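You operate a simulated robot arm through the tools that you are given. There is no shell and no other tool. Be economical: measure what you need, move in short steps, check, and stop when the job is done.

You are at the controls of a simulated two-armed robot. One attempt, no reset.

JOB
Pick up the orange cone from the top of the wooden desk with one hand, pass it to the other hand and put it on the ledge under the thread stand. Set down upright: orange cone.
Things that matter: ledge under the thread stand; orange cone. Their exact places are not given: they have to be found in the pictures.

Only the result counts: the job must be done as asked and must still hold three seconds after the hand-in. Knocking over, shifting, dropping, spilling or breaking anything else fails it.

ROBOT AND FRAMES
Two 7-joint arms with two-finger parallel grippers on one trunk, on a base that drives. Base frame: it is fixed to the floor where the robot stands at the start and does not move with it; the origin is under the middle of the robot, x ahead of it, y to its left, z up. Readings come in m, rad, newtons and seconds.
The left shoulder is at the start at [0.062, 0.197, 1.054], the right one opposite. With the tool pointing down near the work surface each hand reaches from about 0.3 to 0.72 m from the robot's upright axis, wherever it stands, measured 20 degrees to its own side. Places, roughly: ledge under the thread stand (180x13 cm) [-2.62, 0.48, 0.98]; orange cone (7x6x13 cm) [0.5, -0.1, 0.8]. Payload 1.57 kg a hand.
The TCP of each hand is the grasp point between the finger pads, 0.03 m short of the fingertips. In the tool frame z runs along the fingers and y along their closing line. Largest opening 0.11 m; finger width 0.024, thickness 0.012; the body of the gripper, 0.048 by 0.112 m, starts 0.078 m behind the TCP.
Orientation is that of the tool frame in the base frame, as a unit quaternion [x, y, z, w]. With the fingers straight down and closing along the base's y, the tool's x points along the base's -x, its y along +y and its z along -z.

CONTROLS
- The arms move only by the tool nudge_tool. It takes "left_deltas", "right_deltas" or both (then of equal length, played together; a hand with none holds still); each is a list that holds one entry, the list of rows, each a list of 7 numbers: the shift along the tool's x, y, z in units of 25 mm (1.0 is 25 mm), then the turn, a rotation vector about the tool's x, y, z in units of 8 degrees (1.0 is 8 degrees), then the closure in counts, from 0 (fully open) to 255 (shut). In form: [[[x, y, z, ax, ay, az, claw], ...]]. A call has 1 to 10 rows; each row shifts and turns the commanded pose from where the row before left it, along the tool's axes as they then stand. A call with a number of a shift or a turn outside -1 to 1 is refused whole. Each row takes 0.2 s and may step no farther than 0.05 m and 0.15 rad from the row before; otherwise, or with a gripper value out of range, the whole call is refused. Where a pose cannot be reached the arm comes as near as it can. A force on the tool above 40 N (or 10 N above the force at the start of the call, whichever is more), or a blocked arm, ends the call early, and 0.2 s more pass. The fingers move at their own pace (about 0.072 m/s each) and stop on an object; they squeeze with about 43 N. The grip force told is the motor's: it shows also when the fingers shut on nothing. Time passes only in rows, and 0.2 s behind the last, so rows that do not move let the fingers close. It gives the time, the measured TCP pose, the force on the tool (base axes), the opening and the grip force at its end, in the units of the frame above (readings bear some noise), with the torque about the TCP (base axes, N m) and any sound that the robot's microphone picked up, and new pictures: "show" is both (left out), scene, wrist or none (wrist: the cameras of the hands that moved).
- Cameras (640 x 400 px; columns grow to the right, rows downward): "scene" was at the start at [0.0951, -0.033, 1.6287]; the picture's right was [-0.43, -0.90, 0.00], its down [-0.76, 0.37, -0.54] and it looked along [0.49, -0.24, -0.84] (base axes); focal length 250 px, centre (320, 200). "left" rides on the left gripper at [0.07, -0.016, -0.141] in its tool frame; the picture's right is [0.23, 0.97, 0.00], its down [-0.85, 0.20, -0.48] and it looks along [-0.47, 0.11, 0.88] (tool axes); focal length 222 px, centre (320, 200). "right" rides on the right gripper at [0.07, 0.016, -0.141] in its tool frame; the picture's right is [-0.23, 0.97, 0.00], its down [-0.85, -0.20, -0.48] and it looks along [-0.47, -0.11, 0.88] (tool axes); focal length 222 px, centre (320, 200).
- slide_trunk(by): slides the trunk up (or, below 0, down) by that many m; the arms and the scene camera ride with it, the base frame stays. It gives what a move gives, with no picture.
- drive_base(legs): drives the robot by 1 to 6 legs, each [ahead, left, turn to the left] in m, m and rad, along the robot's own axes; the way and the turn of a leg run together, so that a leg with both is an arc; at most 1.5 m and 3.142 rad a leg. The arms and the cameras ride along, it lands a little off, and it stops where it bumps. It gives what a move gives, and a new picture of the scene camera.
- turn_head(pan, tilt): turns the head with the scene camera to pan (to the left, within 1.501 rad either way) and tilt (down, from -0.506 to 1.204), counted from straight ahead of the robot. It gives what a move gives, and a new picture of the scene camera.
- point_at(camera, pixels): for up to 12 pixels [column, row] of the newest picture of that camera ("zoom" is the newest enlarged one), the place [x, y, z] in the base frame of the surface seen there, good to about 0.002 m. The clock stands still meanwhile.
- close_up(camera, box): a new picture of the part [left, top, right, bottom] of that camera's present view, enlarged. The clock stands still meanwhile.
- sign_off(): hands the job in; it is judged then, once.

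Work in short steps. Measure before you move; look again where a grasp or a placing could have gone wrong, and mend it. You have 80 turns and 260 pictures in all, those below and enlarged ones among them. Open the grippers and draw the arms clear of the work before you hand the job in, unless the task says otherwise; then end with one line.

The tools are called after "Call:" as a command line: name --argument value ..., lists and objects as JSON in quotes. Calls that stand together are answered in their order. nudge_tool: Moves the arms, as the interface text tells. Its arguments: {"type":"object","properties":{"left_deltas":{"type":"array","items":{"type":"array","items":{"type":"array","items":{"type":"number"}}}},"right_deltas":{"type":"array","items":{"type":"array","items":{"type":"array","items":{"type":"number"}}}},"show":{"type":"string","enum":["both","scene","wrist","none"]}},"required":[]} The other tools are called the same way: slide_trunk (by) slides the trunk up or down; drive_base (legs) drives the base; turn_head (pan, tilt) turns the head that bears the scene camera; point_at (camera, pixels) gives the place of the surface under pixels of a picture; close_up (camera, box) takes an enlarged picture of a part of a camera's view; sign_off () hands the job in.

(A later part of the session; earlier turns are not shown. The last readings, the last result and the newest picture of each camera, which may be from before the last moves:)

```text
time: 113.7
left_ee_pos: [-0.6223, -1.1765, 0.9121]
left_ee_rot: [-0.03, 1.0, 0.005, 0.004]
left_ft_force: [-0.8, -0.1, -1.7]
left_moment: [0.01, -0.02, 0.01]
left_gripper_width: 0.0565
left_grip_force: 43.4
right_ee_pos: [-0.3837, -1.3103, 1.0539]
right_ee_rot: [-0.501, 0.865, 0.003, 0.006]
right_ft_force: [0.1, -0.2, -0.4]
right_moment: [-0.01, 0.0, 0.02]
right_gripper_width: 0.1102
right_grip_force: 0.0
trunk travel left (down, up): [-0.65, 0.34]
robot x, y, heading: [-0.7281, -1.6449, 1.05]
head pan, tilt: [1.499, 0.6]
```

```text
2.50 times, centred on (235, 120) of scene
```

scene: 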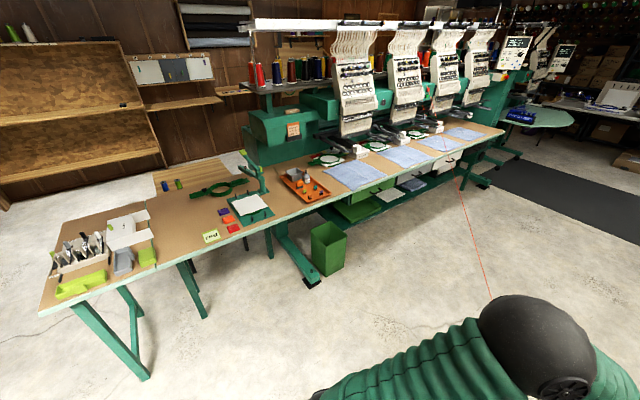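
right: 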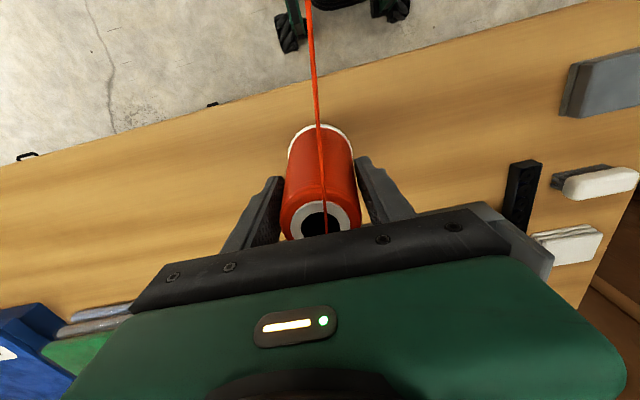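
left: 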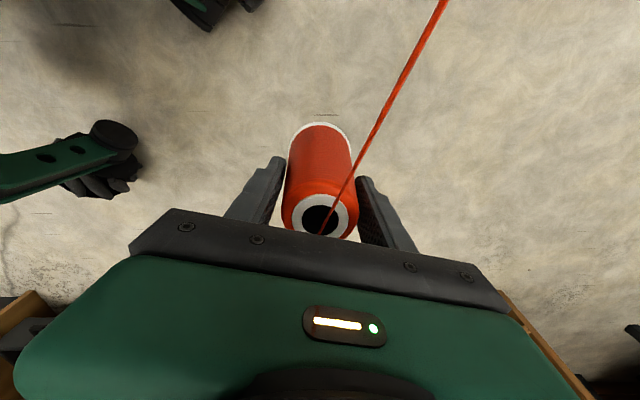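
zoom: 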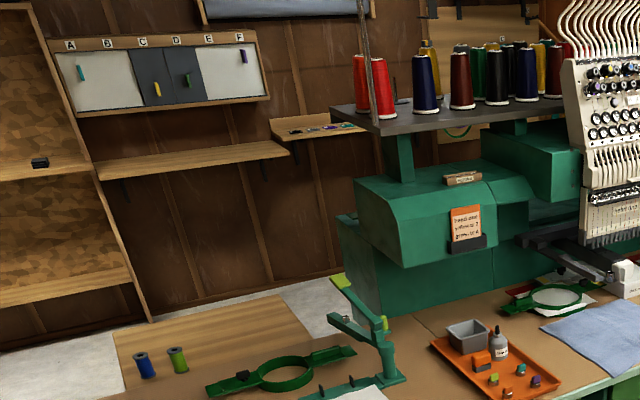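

I turn a bit right to view the benches on the near wall, to choose the path.

Call:
drive_base --legs '[[0, 0, -0.5]]'

Call:
turn_head --pan -1.5 --tilt 0.7

Call:
point_at --camera "scene" --pixels '[[340, 250], [400, 250], [450, 200], [500, 200], [550, 200], [600, 200], [450, 300], [550, 300], [620, 300], [600, 150], [500, 150], [300, 200]]'

```text
time: 115.5
left_ee_pos: [-0.4128, -1.2829, 0.9115]
left_ee_rot: [0.218, 0.976, 0.003, 0.005]
left_ft_force: [0.8, -0.6, -2.8]
left_moment: [0.0, 0.02, -0.01]
left_gripper_width: 0.0566
left_grip_force: 43.3
right_ee_pos: [-0.2662, -1.5136, 1.0553]
right_ee_rot: [-0.273, 0.962, 0.002, 0.006]
right_ft_force: [0.4, 0.1, 0.0]
right_moment: [-0.03, -0.02, -0.01]
right_gripper_width: 0.1099
right_grip_force: 0.1
trunk travel left (down, up): [-0.65, 0.34]
robot x, y, heading: [-0.7276, -1.6487, 0.554]
head pan, tilt: [1.499, 0.6]
```

scene: 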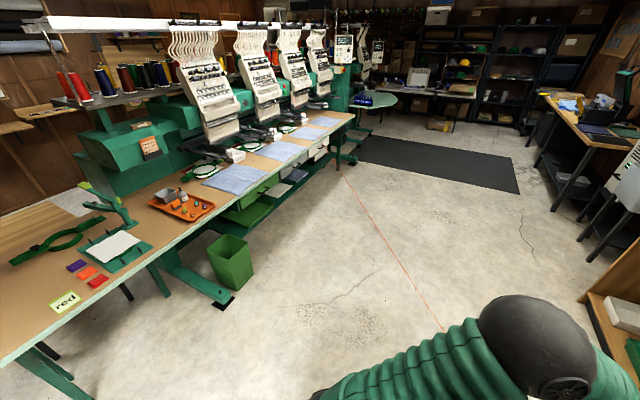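

```text
time: 118.1
left_ee_pos: [-0.4133, -1.2842, 0.912]
left_ee_rot: [0.217, 0.976, 0.005, 0.005]
left_ft_force: [-0.3, -0.8, -2.3]
left_moment: [0.0, -0.02, 0.01]
left_gripper_width: 0.0565
left_grip_force: 42.9
right_ee_pos: [-0.2668, -1.5147, 1.055]
right_ee_rot: [-0.274, 0.962, 0.002, 0.007]
right_ft_force: [1.1, -0.8, 0.2]
right_moment: [0.01, -0.02, 0.01]
right_gripper_width: 0.1101
right_grip_force: 0.0
trunk travel left (down, up): [-0.65, 0.34]
robot x, y, heading: [-0.7291, -1.6467, 0.552]
head pan, tilt: [-1.499, 0.7]
```

scene: 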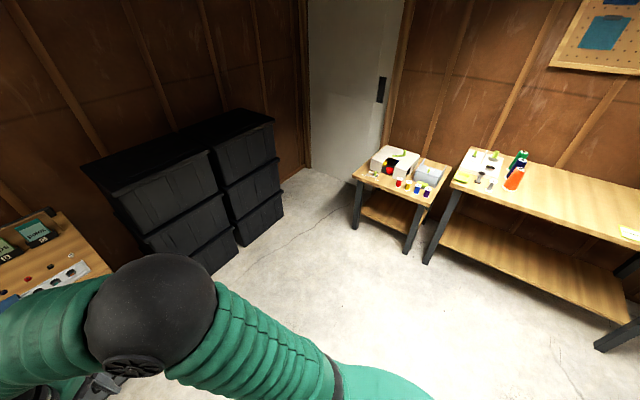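

```text
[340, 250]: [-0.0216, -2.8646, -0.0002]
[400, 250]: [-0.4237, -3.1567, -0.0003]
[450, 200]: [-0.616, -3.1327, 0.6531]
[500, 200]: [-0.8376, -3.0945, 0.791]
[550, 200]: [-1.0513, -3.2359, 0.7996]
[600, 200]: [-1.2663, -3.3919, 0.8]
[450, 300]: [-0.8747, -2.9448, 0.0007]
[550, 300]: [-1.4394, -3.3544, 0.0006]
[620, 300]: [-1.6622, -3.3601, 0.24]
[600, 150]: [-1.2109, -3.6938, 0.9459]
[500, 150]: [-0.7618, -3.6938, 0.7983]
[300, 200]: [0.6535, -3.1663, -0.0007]
```

The passage is about y -2.12 to -3.06; I aim for its middle, y≈-2.6, facing +x, then reverse through it. First I shift there and turn.

Call:
drive_base --legs '[[-0.645, -0.721, 0], [0, 0, -0.552]]'

Call:
turn_head --pan 1.5 --tilt 0.8

```text
time: 124.7
left_ee_pos: [-0.4372, -2.4433, 0.9106]
left_ee_rot: [0.478, 0.878, 0.002, 0.006]
left_ft_force: [-0.2, -0.2, -1.6]
left_moment: [0.01, -0.02, 0.0]
left_gripper_width: 0.0568
left_grip_force: 42.8
right_ee_pos: [-0.4356, -2.7173, 1.0556]
right_ee_rot: [0.003, 1.0, -0.001, 0.007]
right_ft_force: [-0.3, 0.4, 0.3]
right_moment: [0.02, 0.02, -0.01]
right_gripper_width: 0.1101
right_grip_force: 0.0
trunk travel left (down, up): [-0.65, 0.34]
robot x, y, heading: [-0.8961, -2.5848, -0.006]
head pan, tilt: [-1.499, 0.7]
```

scene: 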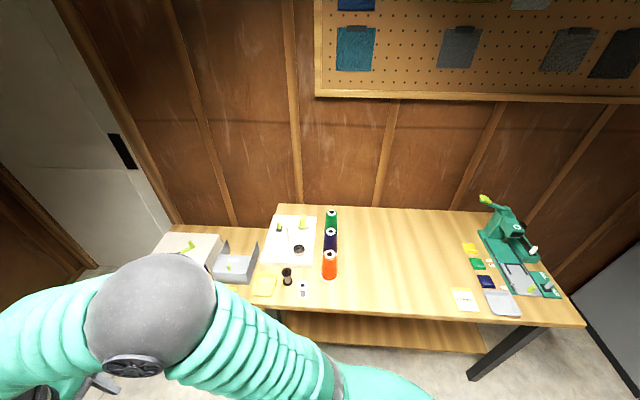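

```text
time: 127.2
left_ee_pos: [-0.4368, -2.4457, 0.9127]
left_ee_rot: [0.478, 0.878, 0.004, 0.007]
left_ft_force: [0.0, 0.1, -0.9]
left_moment: [-0.01, -0.03, -0.02]
left_gripper_width: 0.0565
left_grip_force: 43.1
right_ee_pos: [-0.4377, -2.7194, 1.0552]
right_ee_rot: [0.004, 1.0, 0.0, 0.006]
right_ft_force: [-0.4, 0.9, -1.0]
right_moment: [0.0, 0.01, 0.02]
right_gripper_width: 0.11
right_grip_force: 0.1
trunk travel left (down, up): [-0.65, 0.34]
robot x, y, heading: [-0.8977, -2.5869, -0.007]
head pan, tilt: [1.499, 0.799]
```

scene: 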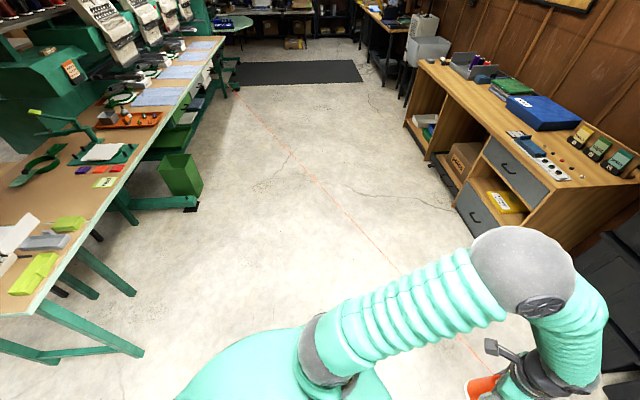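

Still held. I reverse through the passage in two legs.

Call:
drive_base --legs '[[-1.25, -0.03, 0]]'

Call:
drive_base --legs '[[-1.3, 0, 0]]'

Call:
turn_head --pan 0.6 --tilt 0.4

```text
time: 133.7
left_ee_pos: [-1.7081, -2.4656, 0.9131]
left_ee_rot: [0.482, 0.876, 0.003, 0.005]
left_ft_force: [0.0, 0.7, -1.5]
left_moment: [-0.01, 0.01, 0.0]
left_gripper_width: 0.0564
left_grip_force: 43.0
right_ee_pos: [-1.7083, -2.7384, 1.0551]
right_ee_rot: [0.006, 1.0, 0.0, 0.006]
right_ft_force: [0.0, -0.3, -0.6]
right_moment: [-0.01, -0.03, -0.03]
right_gripper_width: 0.1099
right_grip_force: 0.1
trunk travel left (down, up): [-0.65, 0.34]
robot x, y, heading: [-2.1687, -2.6027, -0.012]
head pan, tilt: [1.499, 0.799]
```

scene: 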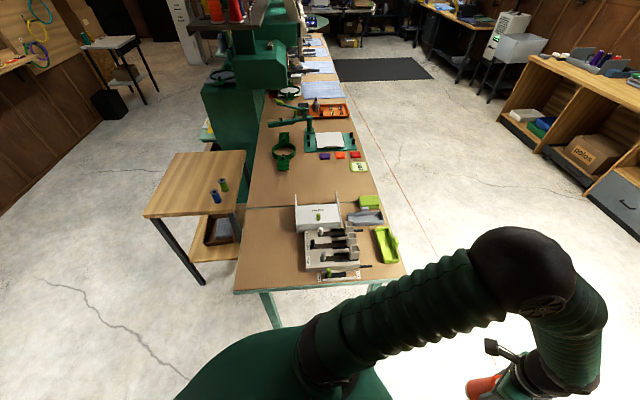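

```text
time: 140.2
left_ee_pos: [-3.0024, -2.4474, 0.9133]
left_ee_rot: [0.486, 0.874, 0.003, 0.007]
left_ft_force: [-0.4, 0.3, -2.4]
left_moment: [0.0, -0.03, 0.02]
left_gripper_width: 0.0563
left_grip_force: 43.0
right_ee_pos: [-3.0048, -2.7216, 1.0558]
right_ee_rot: [0.01, 1.0, 0.0, 0.008]
right_ft_force: [-0.5, -0.4, -0.2]
right_moment: [-0.01, 0.02, 0.0]
right_gripper_width: 0.1102
right_grip_force: 0.1
trunk travel left (down, up): [-0.65, 0.34]
robot x, y, heading: [-3.4599, -2.5796, -0.019]
head pan, tilt: [1.499, 0.799]
```

scene: 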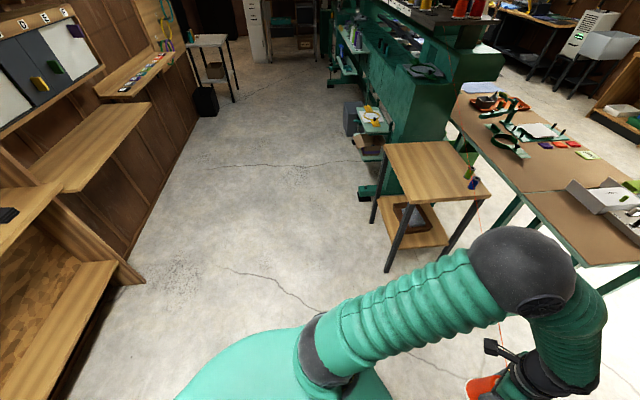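

```text
time: 141.4
left_ee_pos: [-3.004, -2.4469, 0.9142]
left_ee_rot: [0.485, 0.874, 0.004, 0.006]
left_ft_force: [0.3, 0.1, -2.0]
left_moment: [-0.02, 0.03, -0.01]
left_gripper_width: 0.0566
left_grip_force: 43.1
right_ee_pos: [-3.0067, -2.7209, 1.0554]
right_ee_rot: [0.01, 1.0, -0.001, 0.008]
right_ft_force: [0.0, 0.5, 0.4]
right_moment: [-0.05, 0.0, -0.02]
right_gripper_width: 0.11
right_grip_force: 0.0
trunk travel left (down, up): [-0.65, 0.34]
robot x, y, heading: [-3.4625, -2.5806, -0.02]
head pan, tilt: [0.6, 0.4]
```

scene: 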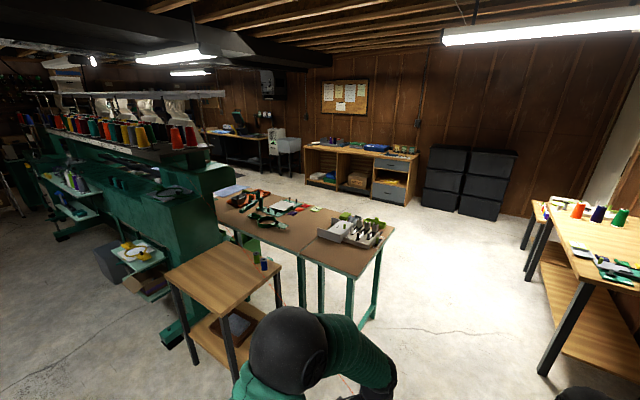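

Now the machine's back is visible, with a ledge carrying items at about (65,185). I enlarge and measure it and the small wood table.

Call:
close_up --camera "scene" --box '[20, 80, 260, 240]'

Call:
point_at --camera "scene" --pixels '[[165, 278], [238, 318], [65, 190], [60, 180], [80, 200], [190, 215], [170, 190], [125, 255], [60, 238], [150, 155], [115, 180], [110, 265]]'

```text
2.50 times, centred on (140, 160) of scene
```

zoom: 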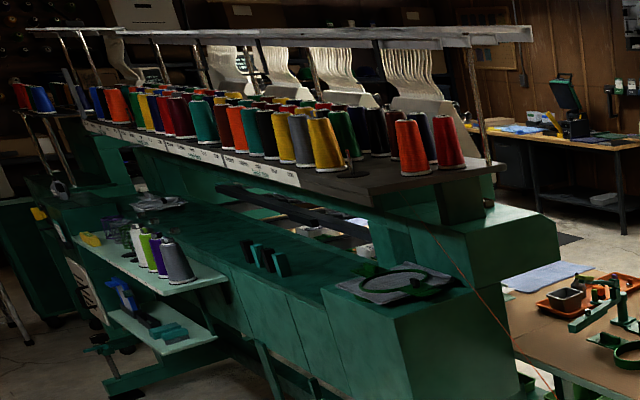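

```text
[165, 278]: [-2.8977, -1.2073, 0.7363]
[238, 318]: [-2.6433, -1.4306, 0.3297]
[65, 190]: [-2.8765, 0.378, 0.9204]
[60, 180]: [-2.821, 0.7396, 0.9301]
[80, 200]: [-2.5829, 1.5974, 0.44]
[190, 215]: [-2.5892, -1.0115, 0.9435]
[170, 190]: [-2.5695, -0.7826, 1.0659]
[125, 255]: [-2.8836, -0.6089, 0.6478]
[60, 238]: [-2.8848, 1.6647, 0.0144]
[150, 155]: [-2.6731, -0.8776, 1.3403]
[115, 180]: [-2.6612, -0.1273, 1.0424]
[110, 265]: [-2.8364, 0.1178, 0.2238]
```

The ledge is the green surface under the spool shelf (blocks on it near z 1.04). I strafe left along the back, staying at x≈-3.55.

Call:
drive_base --legs '[[-0.1, 0, 0.02], [0, 1.2, 0], [0, 1.0, 0]]'

Call:
turn_head --pan 0.35 --tilt 0.6

```text
time: 152.9
left_ee_pos: [-3.0771, -0.2612, 0.9141]
left_ee_rot: [0.484, 0.875, 0.005, 0.006]
left_ft_force: [-0.5, -0.3, -1.3]
left_moment: [0.01, 0.03, 0.01]
left_gripper_width: 0.0564
left_grip_force: 43.1
right_ee_pos: [-3.0791, -0.5339, 1.0557]
right_ee_rot: [0.009, 1.0, 0.002, 0.009]
right_ft_force: [0.1, 0.0, -0.5]
right_moment: [0.04, -0.01, 0.01]
right_gripper_width: 0.11
right_grip_force: 0.1
trunk travel left (down, up): [-0.65, 0.34]
robot x, y, heading: [-3.5344, -0.394, -0.019]
head pan, tilt: [0.6, 0.4]
```

scene: 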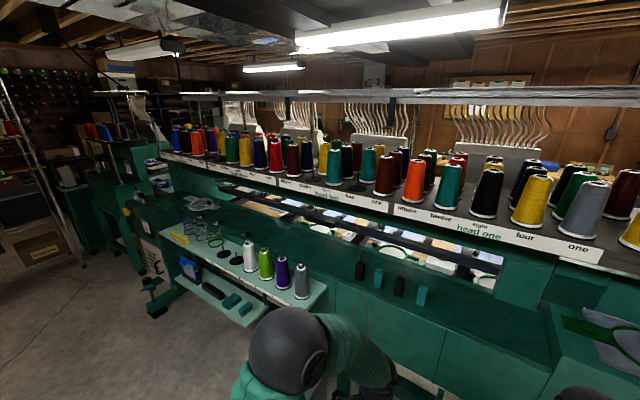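

```text
time: 153.7
left_ee_pos: [-3.0765, -0.2597, 0.9147]
left_ee_rot: [0.484, 0.875, 0.005, 0.008]
left_ft_force: [-0.8, -0.7, -1.6]
left_moment: [0.01, -0.03, 0.01]
left_gripper_width: 0.0564
left_grip_force: 43.1
right_ee_pos: [-3.079, -0.5336, 1.0578]
right_ee_rot: [0.008, 1.0, 0.0, 0.009]
right_ft_force: [0.3, 0.2, 1.0]
right_moment: [0.01, -0.02, 0.03]
right_gripper_width: 0.11
right_grip_force: 0.1
trunk travel left (down, up): [-0.65, 0.34]
robot x, y, heading: [-3.5367, -0.3922, -0.017]
head pan, tilt: [0.351, 0.6]
```

scene: 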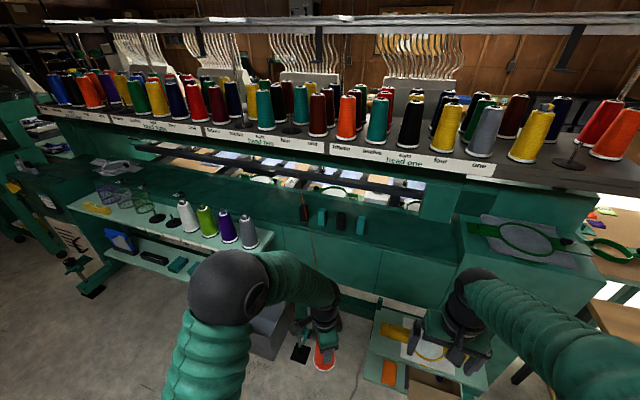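

I enlarge the ledge area and measure the strip where the small blocks stand.

Call:
close_up --camera "scene" --box '[150, 130, 470, 330]'

Call:
point_at --camera "zoom" --pixels '[[280, 195], [400, 190], [400, 210], [400, 230], [480, 200], [480, 240], [480, 260], [250, 180], [330, 120], [500, 75], [200, 215], [560, 220]]'

```text
2.00 times, centred on (310, 230) of scene
```

zoom: 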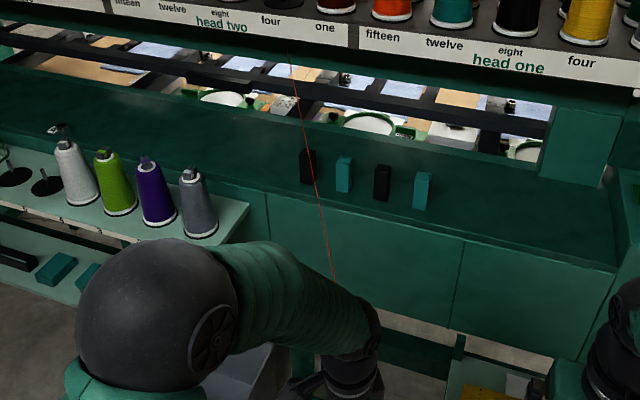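

```text
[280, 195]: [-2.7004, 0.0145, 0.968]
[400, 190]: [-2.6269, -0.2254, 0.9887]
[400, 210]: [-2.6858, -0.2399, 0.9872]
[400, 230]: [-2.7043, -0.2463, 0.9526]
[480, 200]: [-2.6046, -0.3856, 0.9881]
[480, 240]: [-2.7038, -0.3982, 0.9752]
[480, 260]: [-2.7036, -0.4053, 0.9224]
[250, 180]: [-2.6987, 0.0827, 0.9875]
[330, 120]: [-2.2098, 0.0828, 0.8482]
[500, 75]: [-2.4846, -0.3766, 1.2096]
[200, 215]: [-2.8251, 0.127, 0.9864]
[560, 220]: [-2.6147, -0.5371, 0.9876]
```

The ledge top is z≈0.988, back edge x≈-2.703, under the shelf. I measure the blocks, the grey cone and the shelf edge, to choose a free spot.

Call:
close_up --camera "scene" --box '[230, 190, 390, 290]'

Call:
point_at --camera "zoom" --pixels '[[292, 85], [290, 125], [278, 120], [305, 123], [365, 105], [516, 105], [530, 140], [506, 145], [75, 120], [80, 210], [120, 200], [160, 160]]'

Call:
point_at --camera "scene" --pixels '[[247, 220], [320, 147], [320, 153], [400, 163], [450, 172], [248, 243], [275, 236], [100, 200], [200, 225], [440, 205], [400, 235], [360, 222]]'

```text
4.00 times, centred on (310, 240) of scene
```

zoom: 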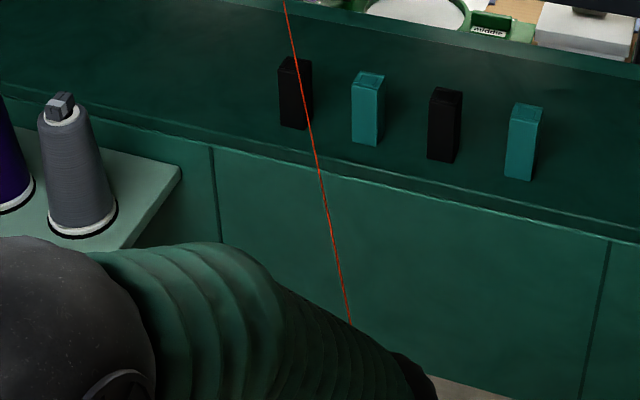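

```text
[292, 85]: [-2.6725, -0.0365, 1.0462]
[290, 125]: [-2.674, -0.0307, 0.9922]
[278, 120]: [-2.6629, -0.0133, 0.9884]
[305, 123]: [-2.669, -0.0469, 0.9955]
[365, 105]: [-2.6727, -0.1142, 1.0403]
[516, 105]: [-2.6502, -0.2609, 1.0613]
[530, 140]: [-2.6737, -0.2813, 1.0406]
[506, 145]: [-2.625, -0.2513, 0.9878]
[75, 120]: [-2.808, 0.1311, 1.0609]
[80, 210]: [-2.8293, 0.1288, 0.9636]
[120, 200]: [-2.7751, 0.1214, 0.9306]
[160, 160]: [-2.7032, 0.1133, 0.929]
```

```text
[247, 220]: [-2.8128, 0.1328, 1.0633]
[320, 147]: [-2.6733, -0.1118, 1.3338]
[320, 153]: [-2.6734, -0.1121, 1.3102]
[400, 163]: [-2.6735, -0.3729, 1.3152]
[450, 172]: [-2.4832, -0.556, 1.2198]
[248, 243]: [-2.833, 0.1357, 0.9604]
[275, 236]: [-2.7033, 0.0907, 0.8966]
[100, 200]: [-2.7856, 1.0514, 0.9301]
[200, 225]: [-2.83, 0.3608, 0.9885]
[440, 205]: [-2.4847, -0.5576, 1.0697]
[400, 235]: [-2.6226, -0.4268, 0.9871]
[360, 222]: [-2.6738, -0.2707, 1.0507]
```

Free spot: y≈0.06 on the ledge (between the dark block ending at y≈-0.02 and the grey cone starting at y≈0.10 behind). Now the handover: I bring the left hand with the cone up and to the middle, and move the right hand aside.

Call:
nudge_tool --left_deltas '[[[-0.705, 0.124, -0.84, 0, 0, 0, 255], [-0.705, 0.124, -0.84, 0, 0, 0, 255], [-0.705, 0.124, -0.84, 0, 0, 0, 255], [-0.705, 0.124, -0.84, 0, 0, 0, 255], [-0.705, 0.124, -0.84, 0, 0, 0, 255], [-0.705, 0.124, -0.84, 0, 0, 0, 255], [-0.705, 0.124, -0.84, 0, 0, 0, 255], [-0.705, 0.124, -0.84, 0, 0, 0, 255], [-0.705, 0.124, -0.84, 0, 0, 0, 255], [-0.705, 0.124, -0.84, 0, 0, 0, 255]]]' --right_deltas '[[[0.1, -0.6, 0, 0, 0, 0, 0], [0.1, -0.6, 0, 0, 0, 0, 0], [0.1, -0.6, 0, 0, 0, 0, 0], [0.1, -0.6, 0, 0, 0, 0, 0], [0.1, -0.6, 0, 0, 0, 0, 0], [0.1, -0.6, 0, 0, 0, 0, 0], [0.1, -0.6, 0, 0, 0, 0, 0], [0.1, -0.6, 0, 0, 0, 0, 0], [0.1, -0.6, 0, 0, 0, 0, 0], [0.1, -0.6, 0, 0, 0, 0, 0]]]' --show "scene"

```text
time: 155.9
left_ee_pos: [-2.9609, -0.3941, 1.126]
left_ee_rot: [0.484, 0.875, 0.005, 0.008]
left_ft_force: [0.7, 0.1, -1.2]
left_moment: [0.02, 0.01, 0.01]
left_gripper_width: 0.0563
left_grip_force: 43.1
right_ee_pos: [-3.1073, -0.6832, 1.0565]
right_ee_rot: [0.009, 1.0, 0.002, 0.009]
right_ft_force: [-0.2, -0.1, -0.8]
right_moment: [0.0, 0.04, -0.02]
right_gripper_width: 0.11
right_grip_force: 0.1
trunk travel left (down, up): [-0.65, 0.34]
robot x, y, heading: [-3.5366, -0.3945, -0.016]
head pan, tilt: [0.351, 0.6]
```

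scene: 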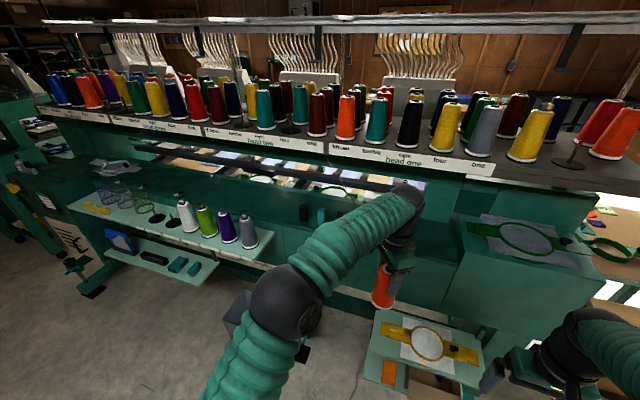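

The cone hangs at (-2.961, -0.394), base z≈1.03. I swing the right hand from pointing down toward pointing forward (yawed 20° inward), in place.

Call:
nudge_tool --right_deltas '[[[0, 0, 0, 0, 0, -0.833, 0], [0, 0, 0, 0, 0, -0.833, 0], [0, 0, 0, 0, 0, -0.833, 0], [0, 0, 0, 0, -0.94, 0, 0], [0, 0, 0, 0, -0.94, 0, 0], [0, 0, 0, 0, -0.94, 0, 0], [0, 0, 0, 0, -0.94, 0, 0], [0, 0, 0, 0, -0.94, 0, 0], [0, 0, 0, 0, -0.94, 0, 0], [0, 0, 0, 0, -0.94, 0, 0]]]' --show "scene"

```text
time: 158.1
left_ee_pos: [-2.9601, -0.3943, 1.1257]
left_ee_rot: [0.485, 0.875, 0.004, 0.008]
left_ft_force: [0.8, -0.4, -2.0]
left_moment: [0.03, 0.0, 0.0]
left_gripper_width: 0.0563
left_grip_force: 43.0
right_ee_pos: [-3.106, -0.6852, 1.0566]
right_ee_rot: [-0.146, 0.88, 0.072, 0.446]
right_ft_force: [0.0, 0.5, 0.1]
right_moment: [0.01, -0.01, 0.02]
right_gripper_width: 0.1098
right_grip_force: 0.0
trunk travel left (down, up): [-0.65, 0.34]
robot x, y, heading: [-3.5307, -0.392, -0.016]
head pan, tilt: [0.351, 0.6]
```

scene: 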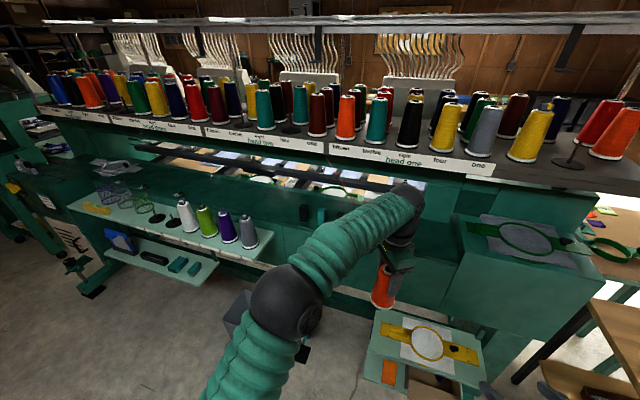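

Good so far (36° below horizontal). I rotate 25° more, to about 11° below horizontal.

Call:
nudge_tool --right_deltas '[[[0, 0, 0, 0, -0.775, 0, 0], [0, 0, 0, 0, -0.775, 0, 0], [0, 0, 0, 0, -0.775, 0, 0], [0, 0, 0, 0, -0.775, 0, 0], [0, 0, 0, 0, 0, 0, 0]]]'

Call:
turn_head --pan -0.2 --tilt 0.8

```text
time: 159.3
left_ee_pos: [-2.9616, -0.393, 1.1253]
left_ee_rot: [0.484, 0.875, 0.004, 0.008]
left_ft_force: [-1.3, 0.0, -1.9]
left_moment: [0.02, 0.03, 0.04]
left_gripper_width: 0.0564
left_grip_force: 43.4
right_ee_pos: [-3.0927, -0.6964, 1.0562]
right_ee_rot: [-0.129, 0.763, 0.102, 0.625]
right_ft_force: [0.2, -0.7, -0.7]
right_moment: [0.0, -0.03, 0.01]
right_gripper_width: 0.11
right_grip_force: 0.0
right hand out of reach, approached as far as the arm can: row 1, 2
trunk travel left (down, up): [-0.65, 0.34]
robot x, y, heading: [-3.5329, -0.3908, -0.021]
head pan, tilt: [0.351, 0.6]
```

scene: 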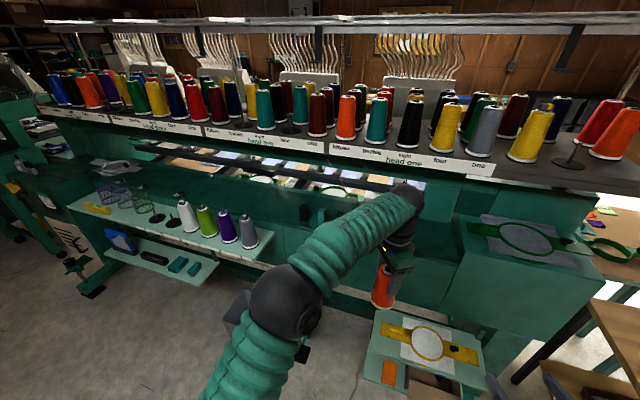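
right: 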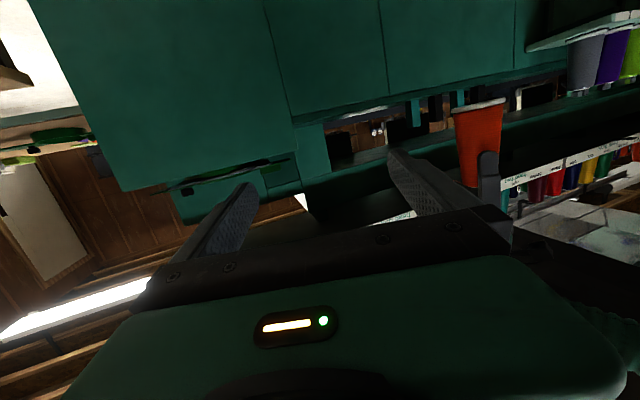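

```text
time: 160.2
left_ee_pos: [-2.9595, -0.3928, 1.1259]
left_ee_rot: [0.484, 0.875, 0.005, 0.008]
left_ft_force: [-0.3, -0.5, -1.5]
left_moment: [0.0, -0.01, 0.0]
left_gripper_width: 0.0561
left_grip_force: 43.1
right_ee_pos: [-3.0937, -0.6965, 1.0574]
right_ee_rot: [-0.13, 0.764, 0.103, 0.623]
right_ft_force: [-0.7, -0.2, -0.2]
right_moment: [-0.01, 0.0, -0.01]
right_gripper_width: 0.11
right_grip_force: 0.1
trunk travel left (down, up): [-0.65, 0.34]
robot x, y, heading: [-3.5323, -0.3924, -0.016]
head pan, tilt: [-0.201, 0.799]
```

scene: 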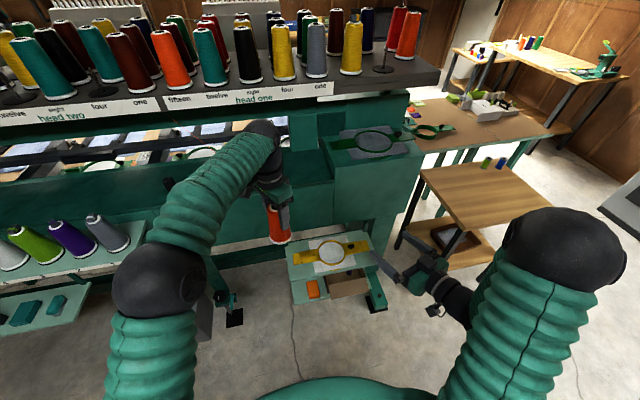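

Right hand points forward, 12° down, yaw 19°. I bring it to a pre-grasp 13 cm behind the cone's lower part.

Call:
nudge_tool --right_deltas '[[[-0.225, 0.968, 0.356, 0, 0, 0, 0], [-0.225, 0.968, 0.356, 0, 0, 0, 0], [-0.225, 0.968, 0.356, 0, 0, 0, 0], [-0.225, 0.968, 0.356, 0, 0, 0, 0], [-0.225, 0.968, 0.356, 0, 0, 0, 0], [-0.225, 0.968, 0.356, 0, 0, 0, 0], [-0.225, 0.968, 0.356, 0, 0, 0, 0], [-0.225, 0.968, 0.356, 0, 0, 0, 0], [-0.225, 0.968, 0.356, 0, 0, 0, 0], [-0.225, 0.968, 0.356, 0, 0, 0, 0]]]'

```text
time: 162.4
left_ee_pos: [-2.9612, -0.3919, 1.1264]
left_ee_rot: [0.484, 0.875, 0.003, 0.008]
left_ft_force: [-0.9, 0.1, -2.0]
left_moment: [0.0, 0.01, 0.03]
left_gripper_width: 0.0563
left_grip_force: 43.4
right_ee_pos: [-3.0084, -0.4968, 1.0749]
right_ee_rot: [-0.13, 0.764, 0.102, 0.624]
right_ft_force: [1.0, 0.3, -0.4]
right_moment: [0.02, 0.0, -0.03]
right_gripper_width: 0.1099
right_grip_force: 0.1
right hand out of reach, approached as far as the arm can: row 1, 2, 3, 4, 5, 6, 7, 10
trunk travel left (down, up): [-0.65, 0.34]
robot x, y, heading: [-3.5353, -0.3905, -0.016]
head pan, tilt: [-0.201, 0.799]
```

scene: 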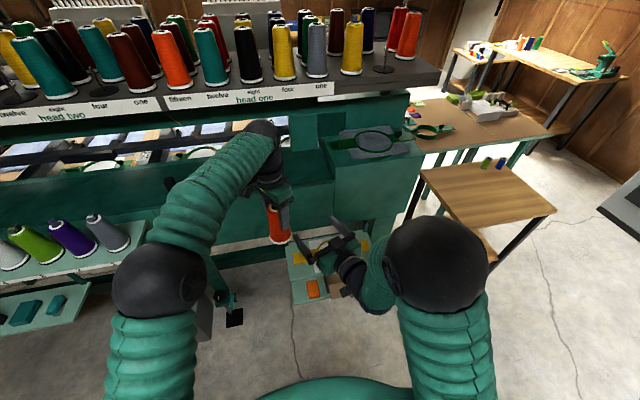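
right: 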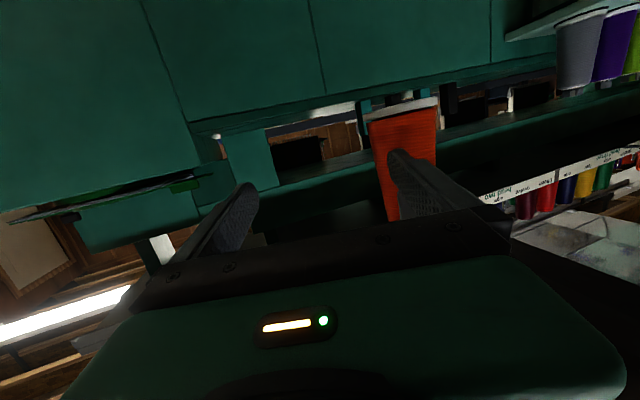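

The right arm is too folded there. I move the left hand with the cone 10 cm forward to give room.

Call:
nudge_tool --left_deltas '[[[-0.53, 0.8475, 0, 0, 0, 0, 255], [-0.53, 0.8475, 0, 0, 0, 0, 255], [-0.53, 0.8475, 0, 0, 0, 0, 255], [-0.53, 0.8475, 0, 0, 0, 0, 255], [0, 0, 0, 0, 0, 0, 255]]]' --show "none"

Call:
nudge_tool --right_deltas '[[[0, 0, 0, 0, 0, 0, 0]]]'

```text
time: 163.7
left_ee_pos: [-2.8996, -0.3743, 1.1148]
left_ee_rot: [0.484, 0.875, 0.004, 0.007]
left_ft_force: [0.3, -0.6, -1.8]
left_moment: [-0.04, -0.02, 0.03]
left_gripper_width: 0.0561
left_grip_force: 43.1
left hand out of reach, approached as far as the arm can: row 2, 3, 4
right_ee_pos: [-3.0072, -0.498, 1.0746]
right_ee_rot: [-0.129, 0.764, 0.101, 0.624]
right_ft_force: [0.8, 1.8, -0.8]
right_moment: [0.01, -0.02, 0.01]
right_gripper_width: 0.1098
right_grip_force: 0.0
trunk travel left (down, up): [-0.65, 0.34]
robot x, y, heading: [-3.5345, -0.39, -0.016]
head pan, tilt: [-0.201, 0.799]
```

```text
time: 164.1
left_ee_pos: [-2.9013, -0.3753, 1.1143]
left_ee_rot: [0.484, 0.875, 0.005, 0.007]
left_ft_force: [0.1, 0.3, -0.7]
left_moment: [0.01, 0.04, -0.01]
left_gripper_width: 0.0558
left_grip_force: 43.2
right_ee_pos: [-3.0071, -0.4991, 1.0755]
right_ee_rot: [-0.13, 0.764, 0.103, 0.623]
right_ft_force: [0.2, 0.3, 0.2]
right_moment: [0.03, 0.0, -0.02]
right_gripper_width: 0.11
right_grip_force: 0.0
trunk travel left (down, up): [-0.65, 0.34]
robot x, y, heading: [-3.5371, -0.3899, -0.018]
head pan, tilt: [-0.201, 0.799]
```

scene: 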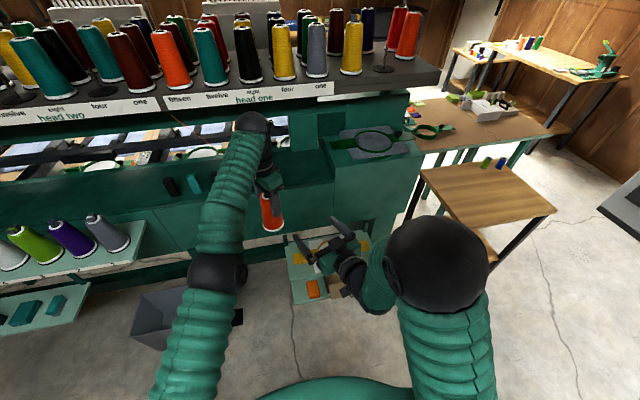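
right: 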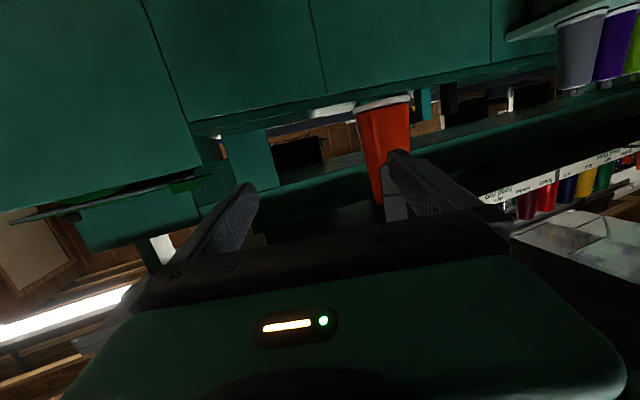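

The left arm is at its limit, cone now at (-2.901,-0.375), base z≈1.02. I shift the right hand sideways 8 cm and 5 cm ahead to line up.

Call:
nudge_tool --right_deltas '[[[-0.09, 0.825, 0.5, 0, 0, 0, 0], [-0.09, 0.825, 0.5, 0, 0, 0, 0], [-0.09, 0.825, 0.5, 0, 0, 0, 0], [-0.09, 0.825, 0.5, 0, 0, 0, 0], [0, 0, 0, 0, 0, 0, 0]]]'

```text
time: 165.2
left_ee_pos: [-2.9008, -0.3747, 1.1139]
left_ee_rot: [0.484, 0.875, 0.004, 0.008]
left_ft_force: [0.9, -0.9, -1.5]
left_moment: [0.02, -0.05, 0.03]
left_gripper_width: 0.0562
left_grip_force: 43.1
right_ee_pos: [-3.0088, -0.4982, 1.0751]
right_ee_rot: [-0.13, 0.764, 0.102, 0.623]
right_ft_force: [0.2, -0.4, 0.2]
right_moment: [0.01, -0.03, 0.02]
right_gripper_width: 0.1099
right_grip_force: 0.0
right hand out of reach, approached as far as the arm can: row 1, 2, 3, 4
trunk travel left (down, up): [-0.65, 0.34]
robot x, y, heading: [-3.5352, -0.3968, -0.018]
head pan, tilt: [-0.201, 0.799]
```

scene: 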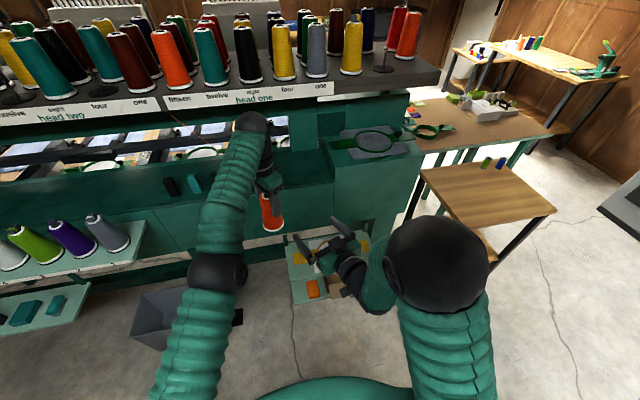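
right: 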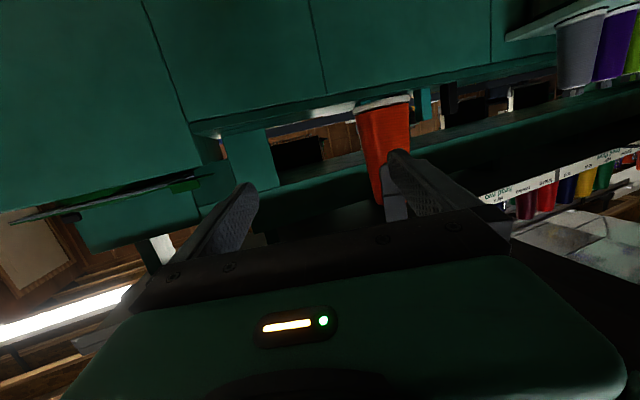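

The arm doesn't move that way; a more inward-pointing yaw should suit it. I rotate the right hand about 31° inward in place.

Call:
nudge_tool --right_deltas '[[[0, 0, 0, -0.97, 0, 0, 0], [0, 0, 0, -0.97, 0, 0, 0], [0, 0, 0, -0.97, 0, 0, 0], [0, 0, 0, -0.97, 0, 0, 0], [0, 0, 0, 0, 0, 0, 0]]]' --show "wrist"

```text
time: 166.4
left_ee_pos: [-2.9006, -0.3756, 1.1151]
left_ee_rot: [0.485, 0.875, 0.004, 0.008]
left_ft_force: [-0.7, -0.7, -0.7]
left_moment: [0.01, 0.0, 0.0]
left_gripper_width: 0.0561
left_grip_force: 42.7
right_ee_pos: [-3.0082, -0.4994, 1.075]
right_ee_rot: [-0.292, 0.708, 0.304, 0.566]
right_ft_force: [0.3, 1.2, -0.1]
right_moment: [0.01, 0.02, 0.01]
right_gripper_width: 0.1101
right_grip_force: 0.1
trunk travel left (down, up): [-0.65, 0.34]
robot x, y, heading: [-3.5324, -0.3938, -0.019]
head pan, tilt: [-0.201, 0.799]
```

right: 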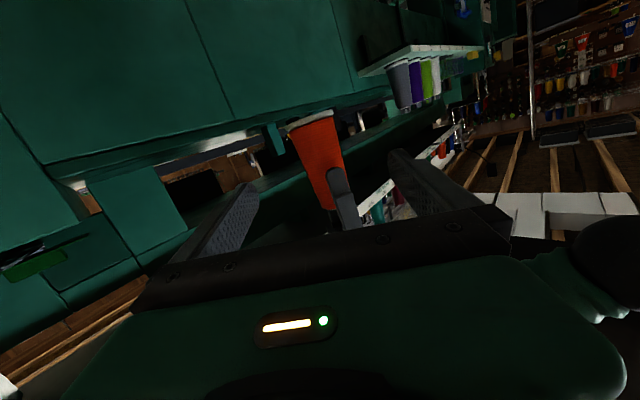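

Now the hand points almost straight at the cone: 16.4 cm away, lateral error ~4 mm. I level the roll and advance 11 cm.

Call:
nudge_tool --right_deltas '[[[-0.08, 0, 0, 0, 0, -0.73, 0], [-0.08, -0.05, 0.7, 0, 0, 0, 0], [-0.08, -0.05, 0.75, 0, 0, 0, 0], [-0.08, -0.05, 0.75, 0, 0, 0, 0], [0, 0, 0.75, 0, 0, 0, 0], [0, 0, 0.75, 0, 0, 0, 0], [0, 0, 0.75, 0, 0, 0, 0], [0, 0, 0, 0, 0, 0, 0]]]'

```text
time: 168.2
left_ee_pos: [-2.9012, -0.3754, 1.1161]
left_ee_rot: [0.484, 0.875, 0.005, 0.008]
left_ft_force: [0.1, 0.7, -1.1]
left_moment: [-0.03, -0.03, 0.05]
left_gripper_width: 0.0562
left_grip_force: 43.0
right_ee_pos: [-2.9339, -0.4162, 1.0618]
right_ee_rot: [-0.327, 0.694, 0.273, 0.581]
right_ft_force: [-0.5, 0.0, -0.4]
right_moment: [0.02, 0.02, 0.02]
right_gripper_width: 0.1102
right_grip_force: 0.1
trunk travel left (down, up): [-0.65, 0.34]
robot x, y, heading: [-3.5335, -0.3934, -0.019]
head pan, tilt: [-0.201, 0.799]
```

scene: 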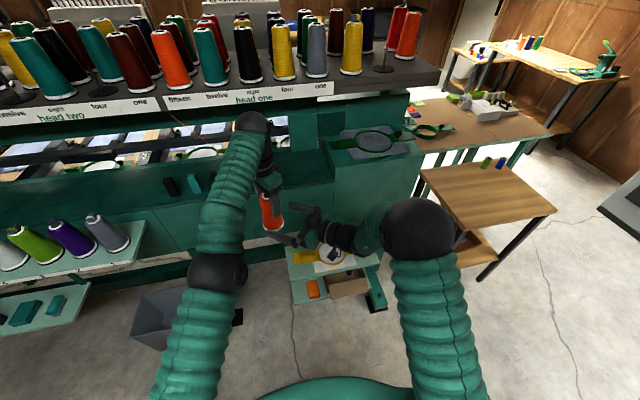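
right: 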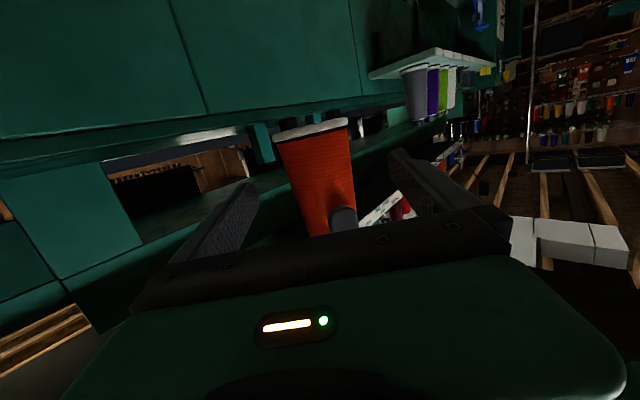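

Aligned: the cone fills the gap at (317,190). I advance the last 5.4 cm.

Call:
nudge_tool --right_deltas '[[[0, 0, 0.72, 0, 0, 0, 0], [0, 0, 0.72, 0, 0, 0, 0], [0, 0, 0.71, 0, 0, 0, 0], [0, 0, 0, 0, 0, 0, 0]]]'

Call:
close_up --camera "scene" --box '[210, 140, 370, 280]'

```text
time: 169.2
left_ee_pos: [-2.9002, -0.3732, 1.115]
left_ee_rot: [0.484, 0.875, 0.004, 0.007]
left_ft_force: [0.6, 0.1, -1.3]
left_moment: [0.0, -0.05, -0.02]
left_gripper_width: 0.0561
left_grip_force: 43.3
right_ee_pos: [-2.8997, -0.3766, 1.0517]
right_ee_rot: [-0.327, 0.694, 0.273, 0.581]
right_ft_force: [-0.4, 0.3, 0.3]
right_moment: [-0.01, 0.04, 0.01]
right_gripper_width: 0.1102
right_grip_force: 0.1
trunk travel left (down, up): [-0.65, 0.34]
robot x, y, heading: [-3.5332, -0.3961, -0.02]
head pan, tilt: [-0.201, 0.799]
```

scene: 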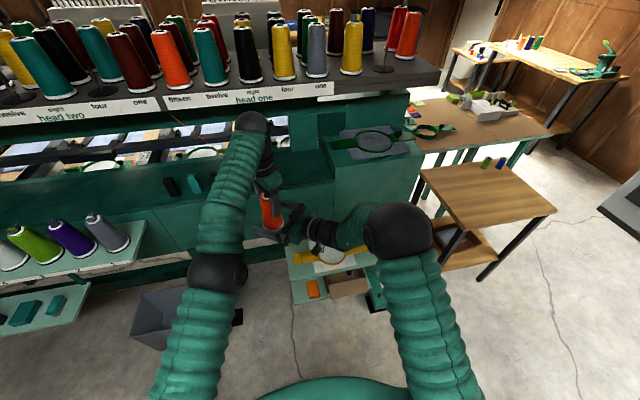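
right: 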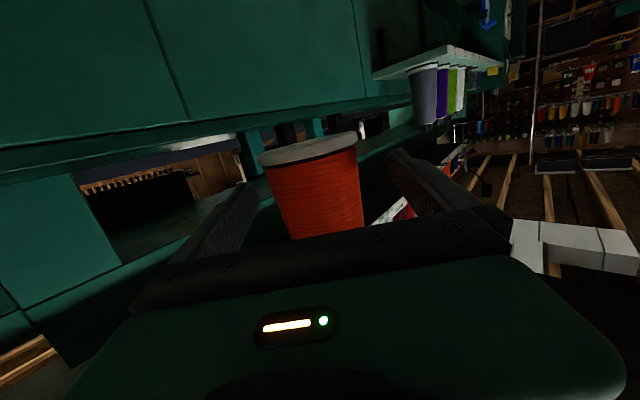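

```text
2.86 times, centred on (290, 210) of scene
```

zoom: 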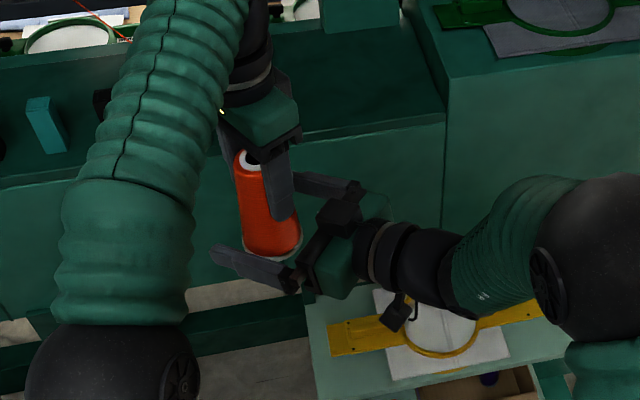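

The right fingers straddle the cone's lower part. I close the right hand while the left keeps hold.

Call:
nudge_tool --right_deltas '[[[0, 0, 0, 0, 0, 0, 255], [0, 0, 0, 0, 0, 0, 255], [0, 0, 0, 0, 0, 0, 255], [0, 0, 0, 0, 0, 0, 255], [0, 0, 0, 0, 0, 0, 255]]]' --show "wrist"

```text
time: 170.4
left_ee_pos: [-2.9004, -0.3749, 1.1156]
left_ee_rot: [0.484, 0.875, 0.003, 0.007]
left_ft_force: [-11.9, 2.4, 3.0]
left_moment: [0.13, 0.63, 0.29]
left_gripper_width: 0.0563
left_grip_force: 42.9
right_ee_pos: [-2.9001, -0.3759, 1.0513]
right_ee_rot: [-0.327, 0.693, 0.273, 0.581]
right_ft_force: [11.8, -1.9, -3.4]
right_moment: [-0.01, 0.11, -0.29]
right_gripper_width: 0.0607
right_grip_force: 42.8
trunk travel left (down, up): [-0.65, 0.34]
robot x, y, heading: [-3.5368, -0.3961, -0.015]
head pan, tilt: [-0.201, 0.799]
```

right: 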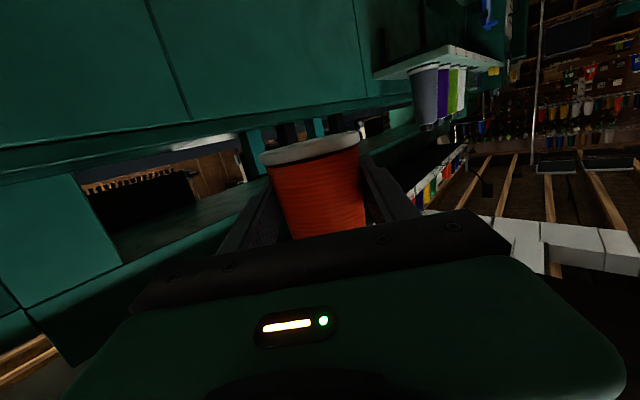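

Both hands hold it (right opening 0.0607). I open the left hand.

Call:
nudge_tool --left_deltas '[[[0, 0, 0, 0, 0, 0, 0], [0, 0, 0, 0, 0, 0, 0], [0, 0, 0, 0, 0, 0, 0], [0, 0, 0, 0, 0, 0, 0]]]' --right_deltas '[[[0, 0, 0, 0, 0, 0, 255], [0, 0, 0, 0, 0, 0, 255], [0, 0, 0, 0, 0, 0, 255], [0, 0, 0, 0, 0, 0, 255]]]'

```text
time: 171.4
left_ee_pos: [-2.9013, -0.375, 1.1155]
left_ee_rot: [0.485, 0.875, 0.004, 0.006]
left_ft_force: [0.1, -0.6, 0.1]
left_moment: [-0.03, 0.01, 0.01]
left_gripper_width: 0.1099
left_grip_force: 0.1
right_ee_pos: [-2.9004, -0.3766, 1.0533]
right_ee_rot: [-0.328, 0.693, 0.274, 0.581]
right_ft_force: [-0.4, 0.1, -0.9]
right_moment: [0.0, -0.02, 0.01]
right_gripper_width: 0.061
right_grip_force: 43.5
trunk travel left (down, up): [-0.65, 0.34]
robot x, y, heading: [-3.534, -0.3936, -0.019]
head pan, tilt: [-0.201, 0.799]
```

scene: 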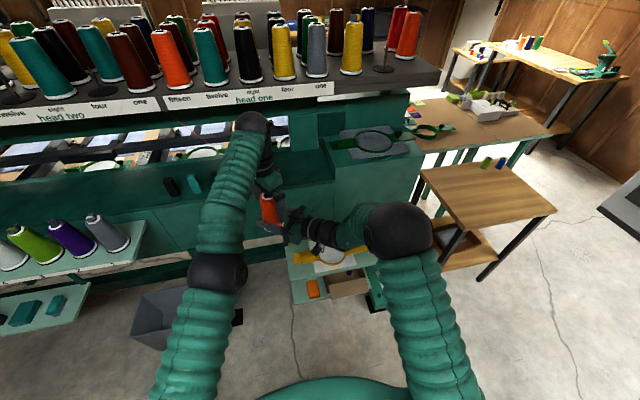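
right: 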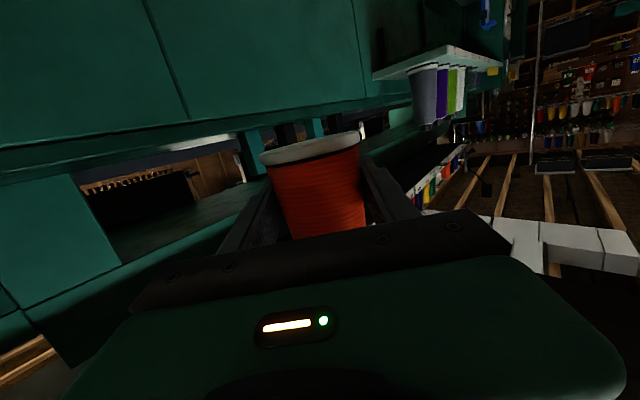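
left: 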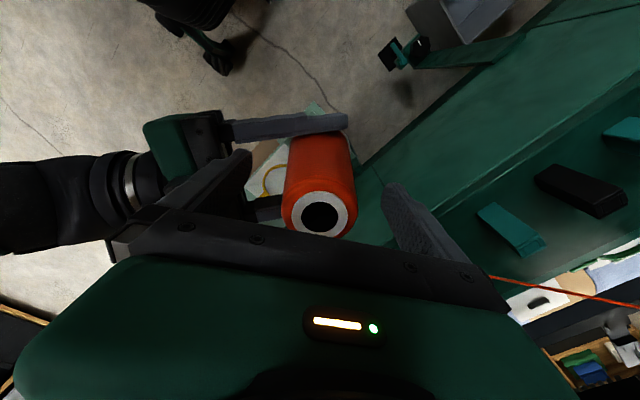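

The cone is in the right hand alone. I withdraw the left hand along its open direction (left-back) and a little up.

Call:
nudge_tool --left_deltas '[[[0.6, 0, -0.2, 0, 0, 0, 0], [0.9, 0, -0.2, 0, 0, 0, 0], [0.9, 0, -0.2, 0, 0, 0, 0], [0.9, 0, -0.2, 0, 0, 0, 0], [0.9, 0, -0.2, 0, 0, 0, 0], [0.9, -0.3, -0.2, 0, 0, 0, 0], [0.9, -0.5, -0.2, 0, 0, 0, 0], [0.9, -0.5, -0.2, 0, 0, 0, 0], [0.9, -0.5, 0, 0, 0, 0, 0], [0.9, -0.5, 0, 0, 0, 0, 0]]]'

```text
time: 173.7
left_ee_pos: [-2.9119, -0.2698, 1.1882]
left_ee_rot: [0.484, 0.875, 0.004, 0.007]
left_ft_force: [-0.1, 0.3, 0.0]
left_moment: [0.02, -0.05, -0.02]
left_gripper_width: 0.1099
left_grip_force: 0.0
left hand out of reach, approached as far as the arm can: row 1, 2, 3, 4, 5, 6, 7, 8, 9, 10
right_ee_pos: [-2.9004, -0.3759, 1.0515]
right_ee_rot: [-0.327, 0.693, 0.273, 0.581]
right_ft_force: [-0.6, -0.1, -0.2]
right_moment: [-0.01, 0.01, 0.01]
right_gripper_width: 0.0605
right_grip_force: 42.8
trunk travel left (down, up): [-0.65, 0.34]
robot x, y, heading: [-3.5357, -0.3936, -0.022]
head pan, tilt: [-0.201, 0.799]
```

scene: 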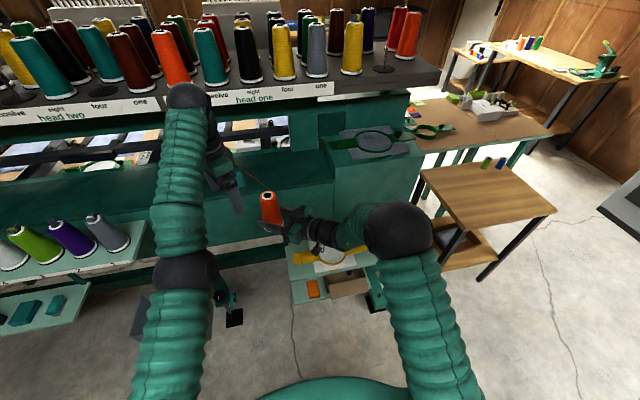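
left: 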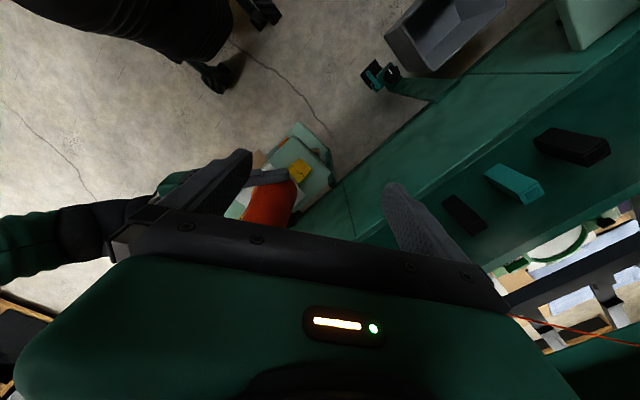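

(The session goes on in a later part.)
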